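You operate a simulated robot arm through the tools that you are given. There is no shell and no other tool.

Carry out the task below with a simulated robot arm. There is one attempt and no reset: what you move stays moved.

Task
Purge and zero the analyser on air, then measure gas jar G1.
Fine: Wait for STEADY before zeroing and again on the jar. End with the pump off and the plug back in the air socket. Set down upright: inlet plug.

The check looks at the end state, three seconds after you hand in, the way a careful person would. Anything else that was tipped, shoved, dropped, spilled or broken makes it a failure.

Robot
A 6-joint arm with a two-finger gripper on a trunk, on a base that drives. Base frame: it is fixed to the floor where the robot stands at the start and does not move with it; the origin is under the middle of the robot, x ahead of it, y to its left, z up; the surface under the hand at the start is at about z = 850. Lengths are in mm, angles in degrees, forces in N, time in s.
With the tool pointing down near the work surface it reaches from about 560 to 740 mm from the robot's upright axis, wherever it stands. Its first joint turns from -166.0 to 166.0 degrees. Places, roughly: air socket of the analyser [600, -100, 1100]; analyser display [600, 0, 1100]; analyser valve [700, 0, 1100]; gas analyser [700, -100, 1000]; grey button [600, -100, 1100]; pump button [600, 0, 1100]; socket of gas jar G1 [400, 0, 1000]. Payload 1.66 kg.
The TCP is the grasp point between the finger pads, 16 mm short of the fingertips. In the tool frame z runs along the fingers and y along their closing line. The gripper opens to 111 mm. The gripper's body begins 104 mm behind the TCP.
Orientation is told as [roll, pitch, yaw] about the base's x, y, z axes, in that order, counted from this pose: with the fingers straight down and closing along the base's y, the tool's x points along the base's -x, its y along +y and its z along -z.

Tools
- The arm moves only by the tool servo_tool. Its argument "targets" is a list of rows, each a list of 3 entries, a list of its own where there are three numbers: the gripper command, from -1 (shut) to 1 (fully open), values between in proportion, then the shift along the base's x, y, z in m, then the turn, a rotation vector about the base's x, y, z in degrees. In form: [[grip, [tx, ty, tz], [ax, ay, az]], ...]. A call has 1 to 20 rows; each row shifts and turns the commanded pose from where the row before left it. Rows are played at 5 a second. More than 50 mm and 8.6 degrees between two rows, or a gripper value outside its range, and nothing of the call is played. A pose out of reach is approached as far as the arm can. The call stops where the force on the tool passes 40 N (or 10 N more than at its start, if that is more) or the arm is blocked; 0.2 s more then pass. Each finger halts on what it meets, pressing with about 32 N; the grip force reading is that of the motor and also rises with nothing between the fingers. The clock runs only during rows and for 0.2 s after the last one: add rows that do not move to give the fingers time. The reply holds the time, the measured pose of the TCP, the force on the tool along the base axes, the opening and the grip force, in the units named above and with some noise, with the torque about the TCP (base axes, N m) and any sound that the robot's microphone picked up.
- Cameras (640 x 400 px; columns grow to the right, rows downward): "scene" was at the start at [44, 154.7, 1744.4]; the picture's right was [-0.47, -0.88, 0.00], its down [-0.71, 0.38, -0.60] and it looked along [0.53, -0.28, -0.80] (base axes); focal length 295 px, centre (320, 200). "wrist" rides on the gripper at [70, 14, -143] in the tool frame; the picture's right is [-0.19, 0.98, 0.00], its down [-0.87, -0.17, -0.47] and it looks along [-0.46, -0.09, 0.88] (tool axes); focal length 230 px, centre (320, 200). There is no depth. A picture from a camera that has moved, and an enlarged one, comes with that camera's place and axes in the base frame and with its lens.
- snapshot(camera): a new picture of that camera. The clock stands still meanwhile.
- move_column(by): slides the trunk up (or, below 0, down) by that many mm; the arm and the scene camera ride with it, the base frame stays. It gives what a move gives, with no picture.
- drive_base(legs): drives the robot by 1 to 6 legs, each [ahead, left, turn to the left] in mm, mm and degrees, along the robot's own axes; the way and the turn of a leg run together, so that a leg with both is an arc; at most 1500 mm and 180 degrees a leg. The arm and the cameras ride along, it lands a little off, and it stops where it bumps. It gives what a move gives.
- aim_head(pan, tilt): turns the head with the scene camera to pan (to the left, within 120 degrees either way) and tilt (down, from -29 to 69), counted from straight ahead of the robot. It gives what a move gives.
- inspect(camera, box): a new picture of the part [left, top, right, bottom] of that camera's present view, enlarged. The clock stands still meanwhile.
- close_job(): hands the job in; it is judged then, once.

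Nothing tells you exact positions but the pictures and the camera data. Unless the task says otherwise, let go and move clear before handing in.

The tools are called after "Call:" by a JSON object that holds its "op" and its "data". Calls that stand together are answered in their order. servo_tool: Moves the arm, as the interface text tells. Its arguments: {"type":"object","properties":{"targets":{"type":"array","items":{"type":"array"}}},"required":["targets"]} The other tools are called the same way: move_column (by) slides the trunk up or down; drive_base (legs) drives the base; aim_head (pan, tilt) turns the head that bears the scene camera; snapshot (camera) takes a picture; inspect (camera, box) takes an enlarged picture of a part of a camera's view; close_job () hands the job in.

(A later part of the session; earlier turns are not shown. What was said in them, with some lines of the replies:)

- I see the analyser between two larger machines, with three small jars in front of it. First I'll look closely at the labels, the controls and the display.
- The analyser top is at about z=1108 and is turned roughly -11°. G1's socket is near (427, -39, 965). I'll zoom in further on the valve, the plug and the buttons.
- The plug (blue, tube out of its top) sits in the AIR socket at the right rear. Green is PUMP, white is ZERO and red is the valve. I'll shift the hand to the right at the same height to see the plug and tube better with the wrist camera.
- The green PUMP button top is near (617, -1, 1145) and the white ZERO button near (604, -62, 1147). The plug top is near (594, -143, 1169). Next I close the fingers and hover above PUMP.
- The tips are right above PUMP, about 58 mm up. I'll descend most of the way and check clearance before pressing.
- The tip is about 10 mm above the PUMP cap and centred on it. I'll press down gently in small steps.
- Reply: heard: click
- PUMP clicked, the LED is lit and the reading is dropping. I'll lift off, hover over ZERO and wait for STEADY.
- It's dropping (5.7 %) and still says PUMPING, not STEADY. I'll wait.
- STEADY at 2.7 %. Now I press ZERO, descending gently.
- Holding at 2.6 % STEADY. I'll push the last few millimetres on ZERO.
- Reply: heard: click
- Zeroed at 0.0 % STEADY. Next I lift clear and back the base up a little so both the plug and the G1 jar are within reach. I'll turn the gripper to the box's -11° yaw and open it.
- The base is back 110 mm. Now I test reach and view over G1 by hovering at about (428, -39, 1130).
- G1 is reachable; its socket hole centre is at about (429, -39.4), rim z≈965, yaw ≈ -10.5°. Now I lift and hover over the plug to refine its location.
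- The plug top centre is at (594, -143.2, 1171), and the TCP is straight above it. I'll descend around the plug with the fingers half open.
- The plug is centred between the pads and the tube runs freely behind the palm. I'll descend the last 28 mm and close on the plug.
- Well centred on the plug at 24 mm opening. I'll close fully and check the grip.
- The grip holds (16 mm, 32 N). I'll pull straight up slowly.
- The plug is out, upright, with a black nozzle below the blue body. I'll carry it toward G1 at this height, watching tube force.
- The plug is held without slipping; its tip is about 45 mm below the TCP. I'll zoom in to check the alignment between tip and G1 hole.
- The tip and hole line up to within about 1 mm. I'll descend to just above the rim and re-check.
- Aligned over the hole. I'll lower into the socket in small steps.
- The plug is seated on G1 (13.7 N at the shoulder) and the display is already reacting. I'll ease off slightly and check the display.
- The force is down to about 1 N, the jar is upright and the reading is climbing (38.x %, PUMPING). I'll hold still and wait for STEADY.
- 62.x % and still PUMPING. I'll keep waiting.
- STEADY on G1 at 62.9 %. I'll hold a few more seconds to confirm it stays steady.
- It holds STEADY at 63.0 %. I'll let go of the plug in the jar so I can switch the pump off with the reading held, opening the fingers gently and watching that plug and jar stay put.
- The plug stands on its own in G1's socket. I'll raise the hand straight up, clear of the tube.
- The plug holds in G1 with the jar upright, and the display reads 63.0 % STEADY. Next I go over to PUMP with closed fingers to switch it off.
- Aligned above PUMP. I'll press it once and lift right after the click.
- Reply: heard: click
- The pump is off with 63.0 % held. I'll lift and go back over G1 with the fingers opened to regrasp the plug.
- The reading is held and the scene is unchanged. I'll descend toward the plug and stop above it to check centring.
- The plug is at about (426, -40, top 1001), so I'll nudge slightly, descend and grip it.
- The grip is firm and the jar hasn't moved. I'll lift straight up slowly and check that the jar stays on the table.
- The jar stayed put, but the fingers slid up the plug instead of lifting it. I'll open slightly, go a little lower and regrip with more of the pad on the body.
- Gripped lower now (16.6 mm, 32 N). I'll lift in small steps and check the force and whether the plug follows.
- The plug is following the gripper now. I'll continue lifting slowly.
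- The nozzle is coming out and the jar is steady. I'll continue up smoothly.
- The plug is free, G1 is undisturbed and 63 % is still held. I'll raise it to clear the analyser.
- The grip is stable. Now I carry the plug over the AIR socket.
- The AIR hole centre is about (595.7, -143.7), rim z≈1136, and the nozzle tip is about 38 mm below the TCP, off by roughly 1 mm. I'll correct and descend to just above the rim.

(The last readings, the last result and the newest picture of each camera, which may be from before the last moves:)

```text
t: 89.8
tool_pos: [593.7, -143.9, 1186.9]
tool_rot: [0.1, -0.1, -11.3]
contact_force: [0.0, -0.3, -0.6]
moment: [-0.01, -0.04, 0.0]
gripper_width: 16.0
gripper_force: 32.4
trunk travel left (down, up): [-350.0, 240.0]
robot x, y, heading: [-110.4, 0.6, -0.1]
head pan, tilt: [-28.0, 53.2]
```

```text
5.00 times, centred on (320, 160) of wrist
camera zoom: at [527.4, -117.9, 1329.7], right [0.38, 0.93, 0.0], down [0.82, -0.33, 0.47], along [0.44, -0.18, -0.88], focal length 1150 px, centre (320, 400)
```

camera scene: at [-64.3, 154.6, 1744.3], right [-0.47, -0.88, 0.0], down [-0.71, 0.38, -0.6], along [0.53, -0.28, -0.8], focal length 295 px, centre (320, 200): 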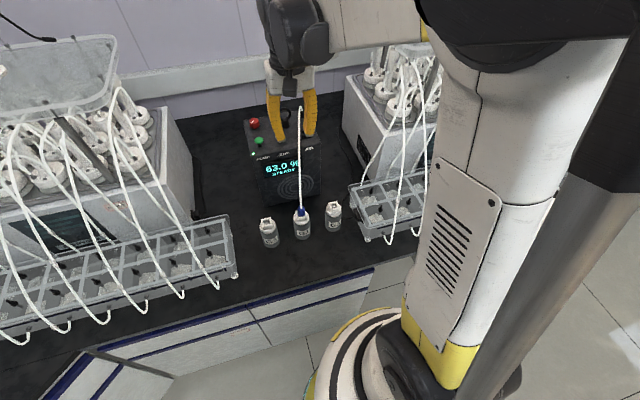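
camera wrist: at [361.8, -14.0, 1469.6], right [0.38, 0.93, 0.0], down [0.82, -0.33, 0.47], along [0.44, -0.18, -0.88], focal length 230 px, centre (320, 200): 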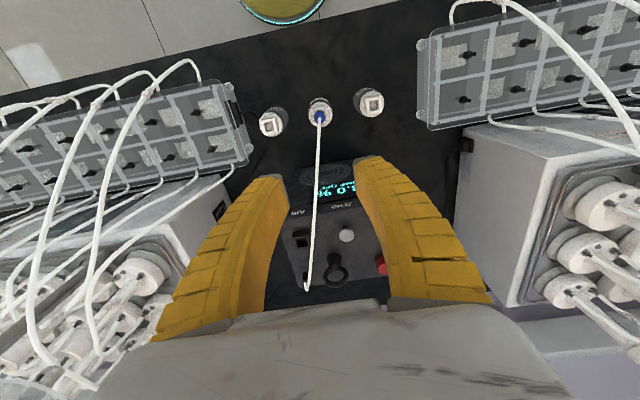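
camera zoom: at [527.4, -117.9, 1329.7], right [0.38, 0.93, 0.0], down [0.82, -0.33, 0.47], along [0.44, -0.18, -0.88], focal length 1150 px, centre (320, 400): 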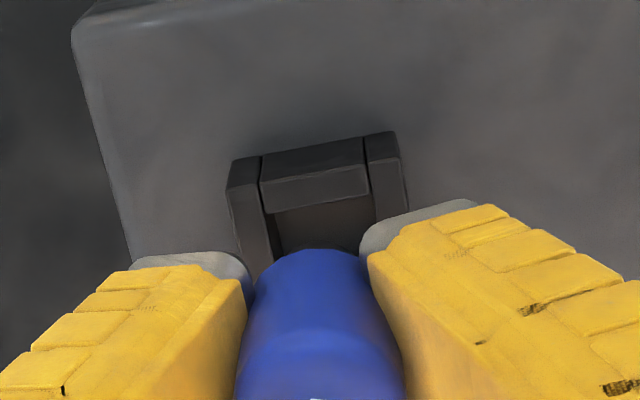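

The tip is lined up above the AIR hole. I'll lower into the socket gently.

Call:
{"op": "servo_tool", "data": {"targets": [[-1, [0, 0, -0.005], [0, 0, 0]], [-1, [0, 0, -0.005], [0, 0, 0]], [-1, [0, 0, -0.004], [0, 0, 0]], [-1, [0, 0, -0.004], [0, 0, 0]], [-1, [0, 0, -0.003], [0, 0, 0]]]}}

Call:
{"op": "inspect", "data": {"camera": "scene", "box": [282, 105, 317, 140]}}

```text
t: 91.0
tool_pos: [594.6, -143.3, 1167.7]
tool_rot: [0.2, 0.0, -11.1]
contact_force: [1.3, -0.4, 0.0]
moment: [-0.02, -0.05, -0.04]
gripper_width: 16.0
gripper_force: 31.7
trunk travel left (down, up): [-350.0, 240.0]
robot x, y, heading: [-108.8, -1.0, -0.1]
head pan, tilt: [-28.0, 53.2]
```

```text
11.43 times, centred on (300, 122) of scene
camera zoom: at [-64.6, 154.6, 1744.4], right [-0.47, -0.88, 0.0], down [-0.71, 0.38, -0.6], along [0.53, -0.28, -0.8], focal length 3373 px, centre (554, 1086)
```

zoom: 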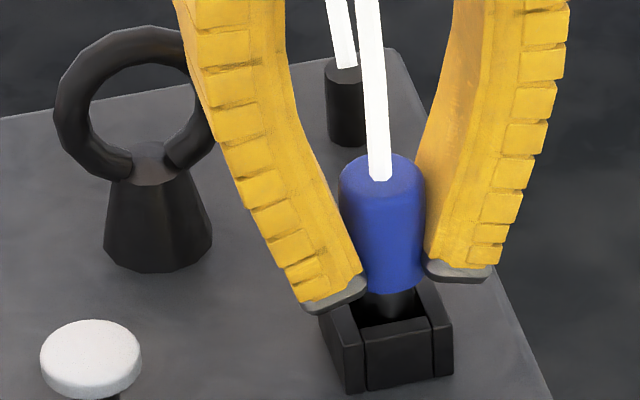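

The nozzle is in the hole. I'll lower until it seats.

Call:
{"op": "servo_tool", "data": {"targets": [[-1, [0, 0, -0.003], [0, 0, 0]], [-1, [0, 0, -0.003], [0, 0, 0]], [-1, [0, 0, -0.002], [0, 0, 0]]]}}

Call:
{"op": "inspect", "data": {"camera": "scene", "box": [282, 105, 317, 140]}}

```text
t: 91.8
tool_pos: [593.5, -143.7, 1157.8]
tool_rot: [0.1, 0.1, -11.1]
contact_force: [0.9, -0.7, 0.1]
moment: [0.0, -0.01, -0.01]
gripper_width: 15.9
gripper_force: 32.2
trunk travel left (down, up): [-350.0, 240.0]
robot x, y, heading: [-109.8, -0.4, 0.2]
head pan, tilt: [-28.0, 53.2]
```

```text
11.43 times, centred on (300, 122) of scene
camera zoom: at [-64.9, 154.7, 1744.4], right [-0.47, -0.88, 0.0], down [-0.71, 0.38, -0.6], along [0.53, -0.28, -0.8], focal length 3373 px, centre (554, 1086)
```

zoom: 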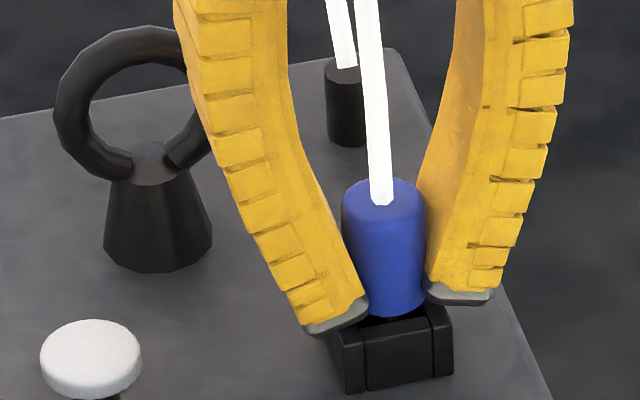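

Call:
{"op": "servo_tool", "data": {"targets": [[-1, [0, 0, -0.0015], [0, 0, 0]], [-1, [0, 0, -0.001], [0, 0, 0]]]}}

Call:
{"op": "inspect", "data": {"camera": "scene", "box": [282, 105, 317, 140]}}

```text
t: 92.4
tool_pos: [594.9, -143.5, 1156.1]
tool_rot: [0.1, 0.0, -11.2]
contact_force: [-0.1, 0.5, -0.5]
moment: [0.01, -0.03, 0.02]
gripper_width: 16.0
gripper_force: 32.3
trunk travel left (down, up): [-350.0, 240.0]
robot x, y, heading: [-112.7, 0.8, -0.4]
head pan, tilt: [-28.0, 53.2]
```

```text
11.43 times, centred on (300, 122) of scene
camera zoom: at [-64.8, 154.6, 1744.4], right [-0.47, -0.88, 0.0], down [-0.71, 0.38, -0.6], along [0.53, -0.28, -0.8], focal length 3373 px, centre (554, 1086)
```

zoom: 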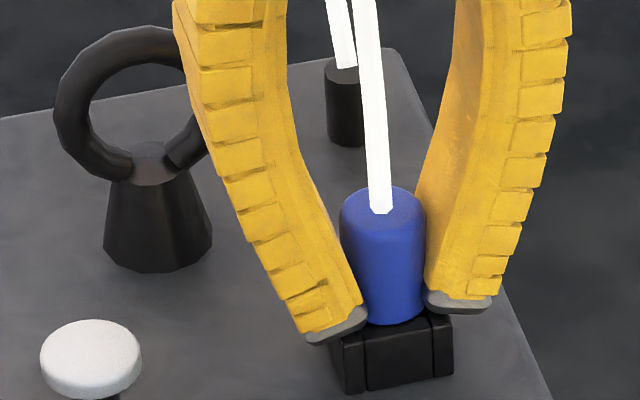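

Call:
{"op": "servo_tool", "data": {"targets": [[-1, [0, 0, -0.001], [0, 0, 0]], [-1, [0, 0, -0.001], [0, 0, 0]]]}}

Call:
{"op": "inspect", "data": {"camera": "scene", "box": [282, 105, 317, 140]}}

```text
t: 93.0
tool_pos: [594.5, -142.8, 1153.7]
tool_rot: [0.1, 0.0, -11.2]
contact_force: [2.1, -0.3, 0.9]
moment: [-0.01, -0.04, 0.01]
gripper_width: 15.5
gripper_force: 32.0
trunk travel left (down, up): [-350.0, 240.0]
robot x, y, heading: [-109.4, -0.4, 0.3]
head pan, tilt: [-28.0, 53.2]
```

```text
11.43 times, centred on (300, 122) of scene
camera zoom: at [-64.6, 154.6, 1744.4], right [-0.47, -0.88, 0.0], down [-0.71, 0.38, -0.6], along [0.53, -0.28, -0.8], focal length 3373 px, centre (554, 1086)
```

zoom: 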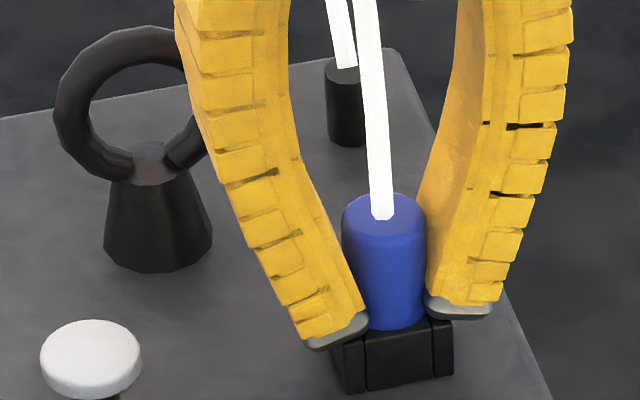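

Call:
{"op": "servo_tool", "data": {"targets": [[-1, [0, 0, -0.001], [0, 0, 0]], [-1, [0, 0, 0], [0, 0, 0]]]}}

Call:
{"op": "inspect", "data": {"camera": "scene", "box": [282, 105, 317, 140]}}

Call:
{"op": "inspect", "data": {"camera": "wrist", "box": [280, 120, 360, 220]}}

```text
t: 93.6
tool_pos: [594.5, -142.6, 1153.7]
tool_rot: [0.2, -0.2, -11.0]
contact_force: [5.2, -1.4, 8.4]
moment: [-0.02, -0.05, -0.01]
gripper_width: 15.6
gripper_force: 32.0
trunk travel left (down, up): [-350.0, 240.0]
robot x, y, heading: [-105.1, -2.0, 0.2]
head pan, tilt: [-28.0, 53.2]
```

```text
11.43 times, centred on (300, 122) of scene
camera zoom: at [-64.9, 154.7, 1744.4], right [-0.47, -0.88, 0.0], down [-0.71, 0.38, -0.6], along [0.53, -0.28, -0.8], focal length 3373 px, centre (554, 1086)
```

zoom: 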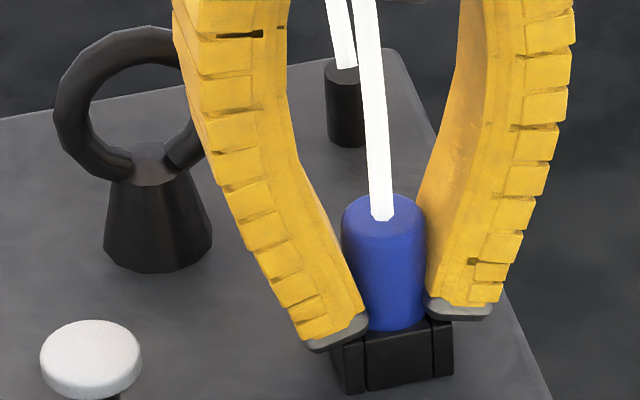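

```text
4.00 times, centred on (320, 170) of wrist
camera zoom: at [528.5, -117.6, 1295.7], right [0.38, 0.93, 0.0], down [0.82, -0.33, 0.47], along [0.44, -0.18, -0.88], focal length 920 px, centre (320, 320)
```

zoom: 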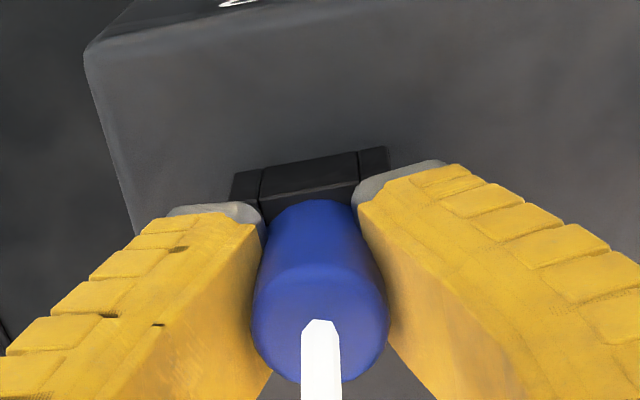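

The plug is seated in the AIR socket (8 N at the shoulder). I'll ease off slightly and open the fingers gently.

Call:
{"op": "servo_tool", "data": {"targets": [[-1, [0.0005, 0, 0.001], [0, 0, 0]], [-0.8, [0, 0, 0], [0, 0, 0]], [-0.7, [0, 0, 0], [0, 0, 0]], [-0.6, [0, 0, 0], [0, 0, 0]], [-0.5, [0, 0, 0], [0, 0, 0]], [-0.4, [0, 0, 0], [0, 0, 0]], [-0.3, [0, 0, 0], [0, 0, 0]], [-0.2, [0, 0, 0], [0, 0, 0]], [-0.1, [0, 0, 0], [0, 0, 0]], [-0.1, [0, 0, 0], [0, 0, 0]]]}}

Call:
{"op": "inspect", "data": {"camera": "scene", "box": [275, 95, 325, 145]}}

Call:
{"op": "inspect", "data": {"camera": "wrist", "box": [250, 120, 400, 250]}}

```text
t: 95.8
tool_pos: [594.0, -143.8, 1153.6]
tool_rot: [0.1, -0.1, -11.1]
contact_force: [0.5, -0.1, 0.0]
moment: [0.03, 0.02, 0.0]
gripper_width: 52.5
gripper_force: 1.1
trunk travel left (down, up): [-350.0, 240.0]
robot x, y, heading: [-107.9, -0.4, 0.2]
head pan, tilt: [-28.0, 53.2]
```

```text
8.00 times, centred on (300, 120) of scene
camera zoom: at [-64.9, 154.7, 1744.4], right [-0.47, -0.88, 0.0], down [-0.71, 0.38, -0.6], along [0.53, -0.28, -0.8], focal length 2361 px, centre (480, 840)
```

zoom: 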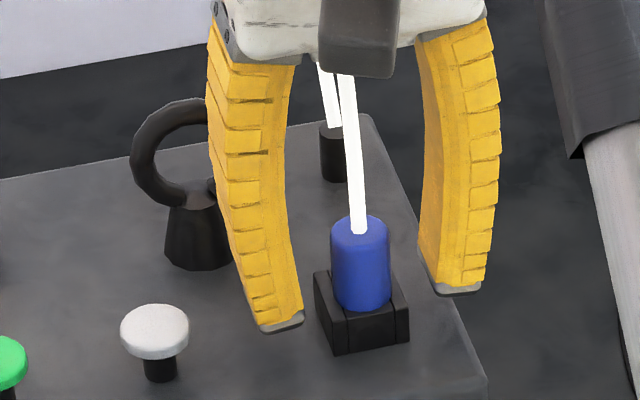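

```text
3.08 times, centred on (325, 185) of wrist
camera zoom: at [529.0, -117.6, 1296.6], right [0.38, 0.93, 0.0], down [0.82, -0.33, 0.47], along [0.44, -0.18, -0.88], focal length 708 px, centre (305, 246)
```

zoom: 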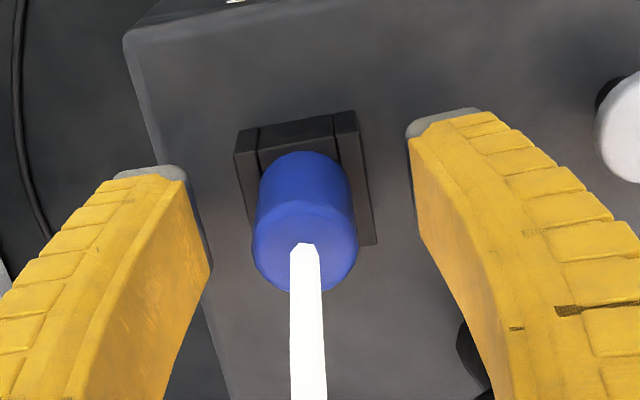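

The plug sits upright in the AIR socket. I'll retreat straight up and clear.

Call:
{"op": "servo_tool", "data": {"targets": [[-0.1, [0, 0, 0.015], [0, 0, 0]], [-0.1, [0, 0, 0.03], [0, 0, 0]], [-0.1, [0, 0, 0.04], [0, 0, 0]], [-0.1, [0, 0, 0.045], [0, 0, 0]], [-0.1, [0, 0, 0.045], [0, 0, 0]], [-0.1, [0, 0, 0.045], [0, 0, 0]], [-0.1, [-0.04, 0.02, 0.01], [0, 0, 0]], [-0.1, [-0.04, 0.02, 0.01], [0, 0, 0]], [-0.1, [-0.04, 0.03, 0], [0, 0, 0]], [-0.1, [0, 0, 0], [0, 0, 0]]]}}

Call:
{"op": "snapshot", "data": {"camera": "scene"}}

Call:
{"op": "inspect", "data": {"camera": "scene", "box": [235, 90, 355, 255]}}

Call:
{"op": "inspect", "data": {"camera": "scene", "box": [275, 75, 325, 145]}}

Call:
{"op": "snapshot", "data": {"camera": "wrist"}}

```text
t: 98.0
tool_pos: [476.2, -73.8, 1393.0]
tool_rot: [0.1, 0.0, -11.1]
contact_force: [0.6, -0.9, 0.6]
moment: [0.02, 0.08, -0.01]
gripper_width: 52.1
gripper_force: 1.4
trunk travel left (down, up): [-350.0, 240.0]
robot x, y, heading: [-109.0, -1.7, -0.1]
head pan, tilt: [-28.0, 53.2]
```

```text
taken
camera scene: at [-62.9, 153.6, 1744.4], right [-0.47, -0.88, 0.0], down [-0.71, 0.38, -0.6], along [0.53, -0.28, -0.8], focal length 295 px, centre (320, 200)
```

scene: 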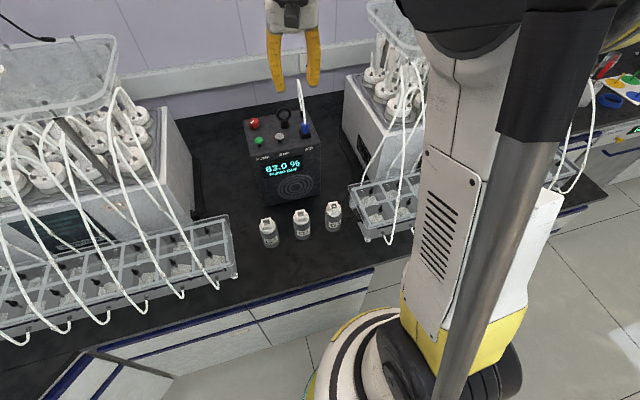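

```text
2.42 times, centred on (295, 172) of scene
camera zoom: at [-62.9, 153.6, 1744.4], right [-0.47, -0.88, 0.0], down [-0.71, 0.38, -0.6], along [0.53, -0.28, -0.8], focal length 716 px, centre (381, 267)
```

zoom: 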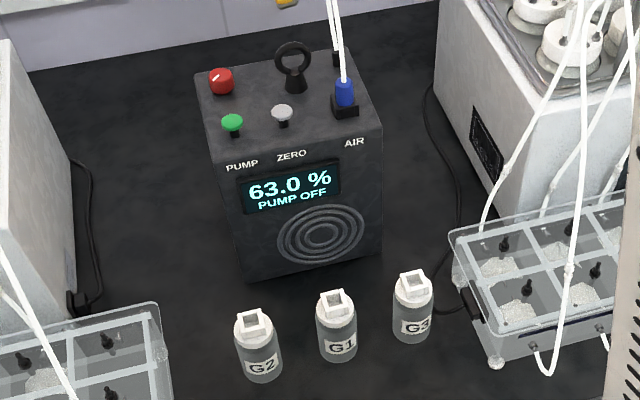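

```text
5.71 times, centred on (300, 110) of scene
camera zoom: at [-62.9, 153.6, 1744.4], right [-0.47, -0.88, 0.0], down [-0.71, 0.38, -0.6], along [0.53, -0.28, -0.8], focal length 1686 px, centre (434, 714)
```

zoom: 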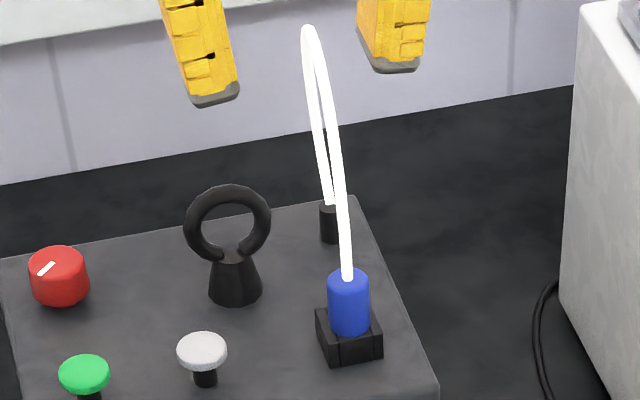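

```text
taken
camera wrist: at [410.5, -48.3, 1535.5], right [0.38, 0.93, 0.0], down [0.82, -0.33, 0.47], along [0.44, -0.18, -0.88], focal length 230 px, centre (320, 200)
```

wrist: 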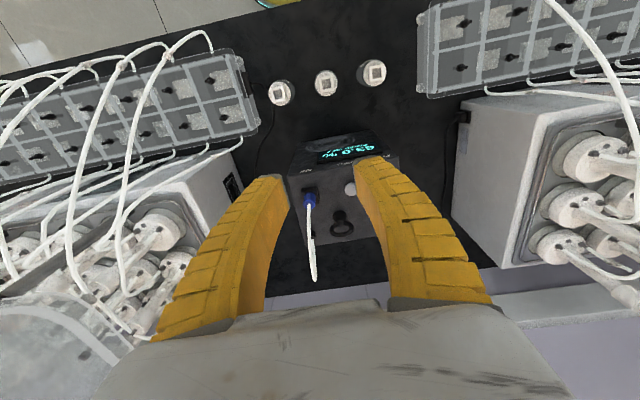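

The plug is back in the AIR socket, upright and seated as at the start. The pump is off with the 63.0 % G1 reading held, the jars are undisturbed and the arm is clear, so I'm handing in.

Call:
{"op": "close_job", "data": {}}

```text
The job is handed in.
```

The analyser was purged and zeroed on air, and G1 measured 63.0 %. The job is handed in.

- **Zero:** I started the pump on air, waited for STEADY at 2.6 %, and pressed ZERO. The display then read 0.0 % STEADY.
- **G1:** I moved the plug to G1's socket and waited until the display held STEADY at 63.0 %.
- **Pump:** I switched the pump off while the plug was still on the jar, so the display still shows 63.0 % and PUMP OFF.
- **Plug:** It is back in the AIR socket, upright and seated as at the start.

My first attempt to lift the plug off G1 slipped, so I regripped lower and it came out cleanly. In the last pictures all three jars are upright where they stood, and I did not touch the valve. I backed the base up about 110 mm to reach the jar and left it there, with the arm clear.
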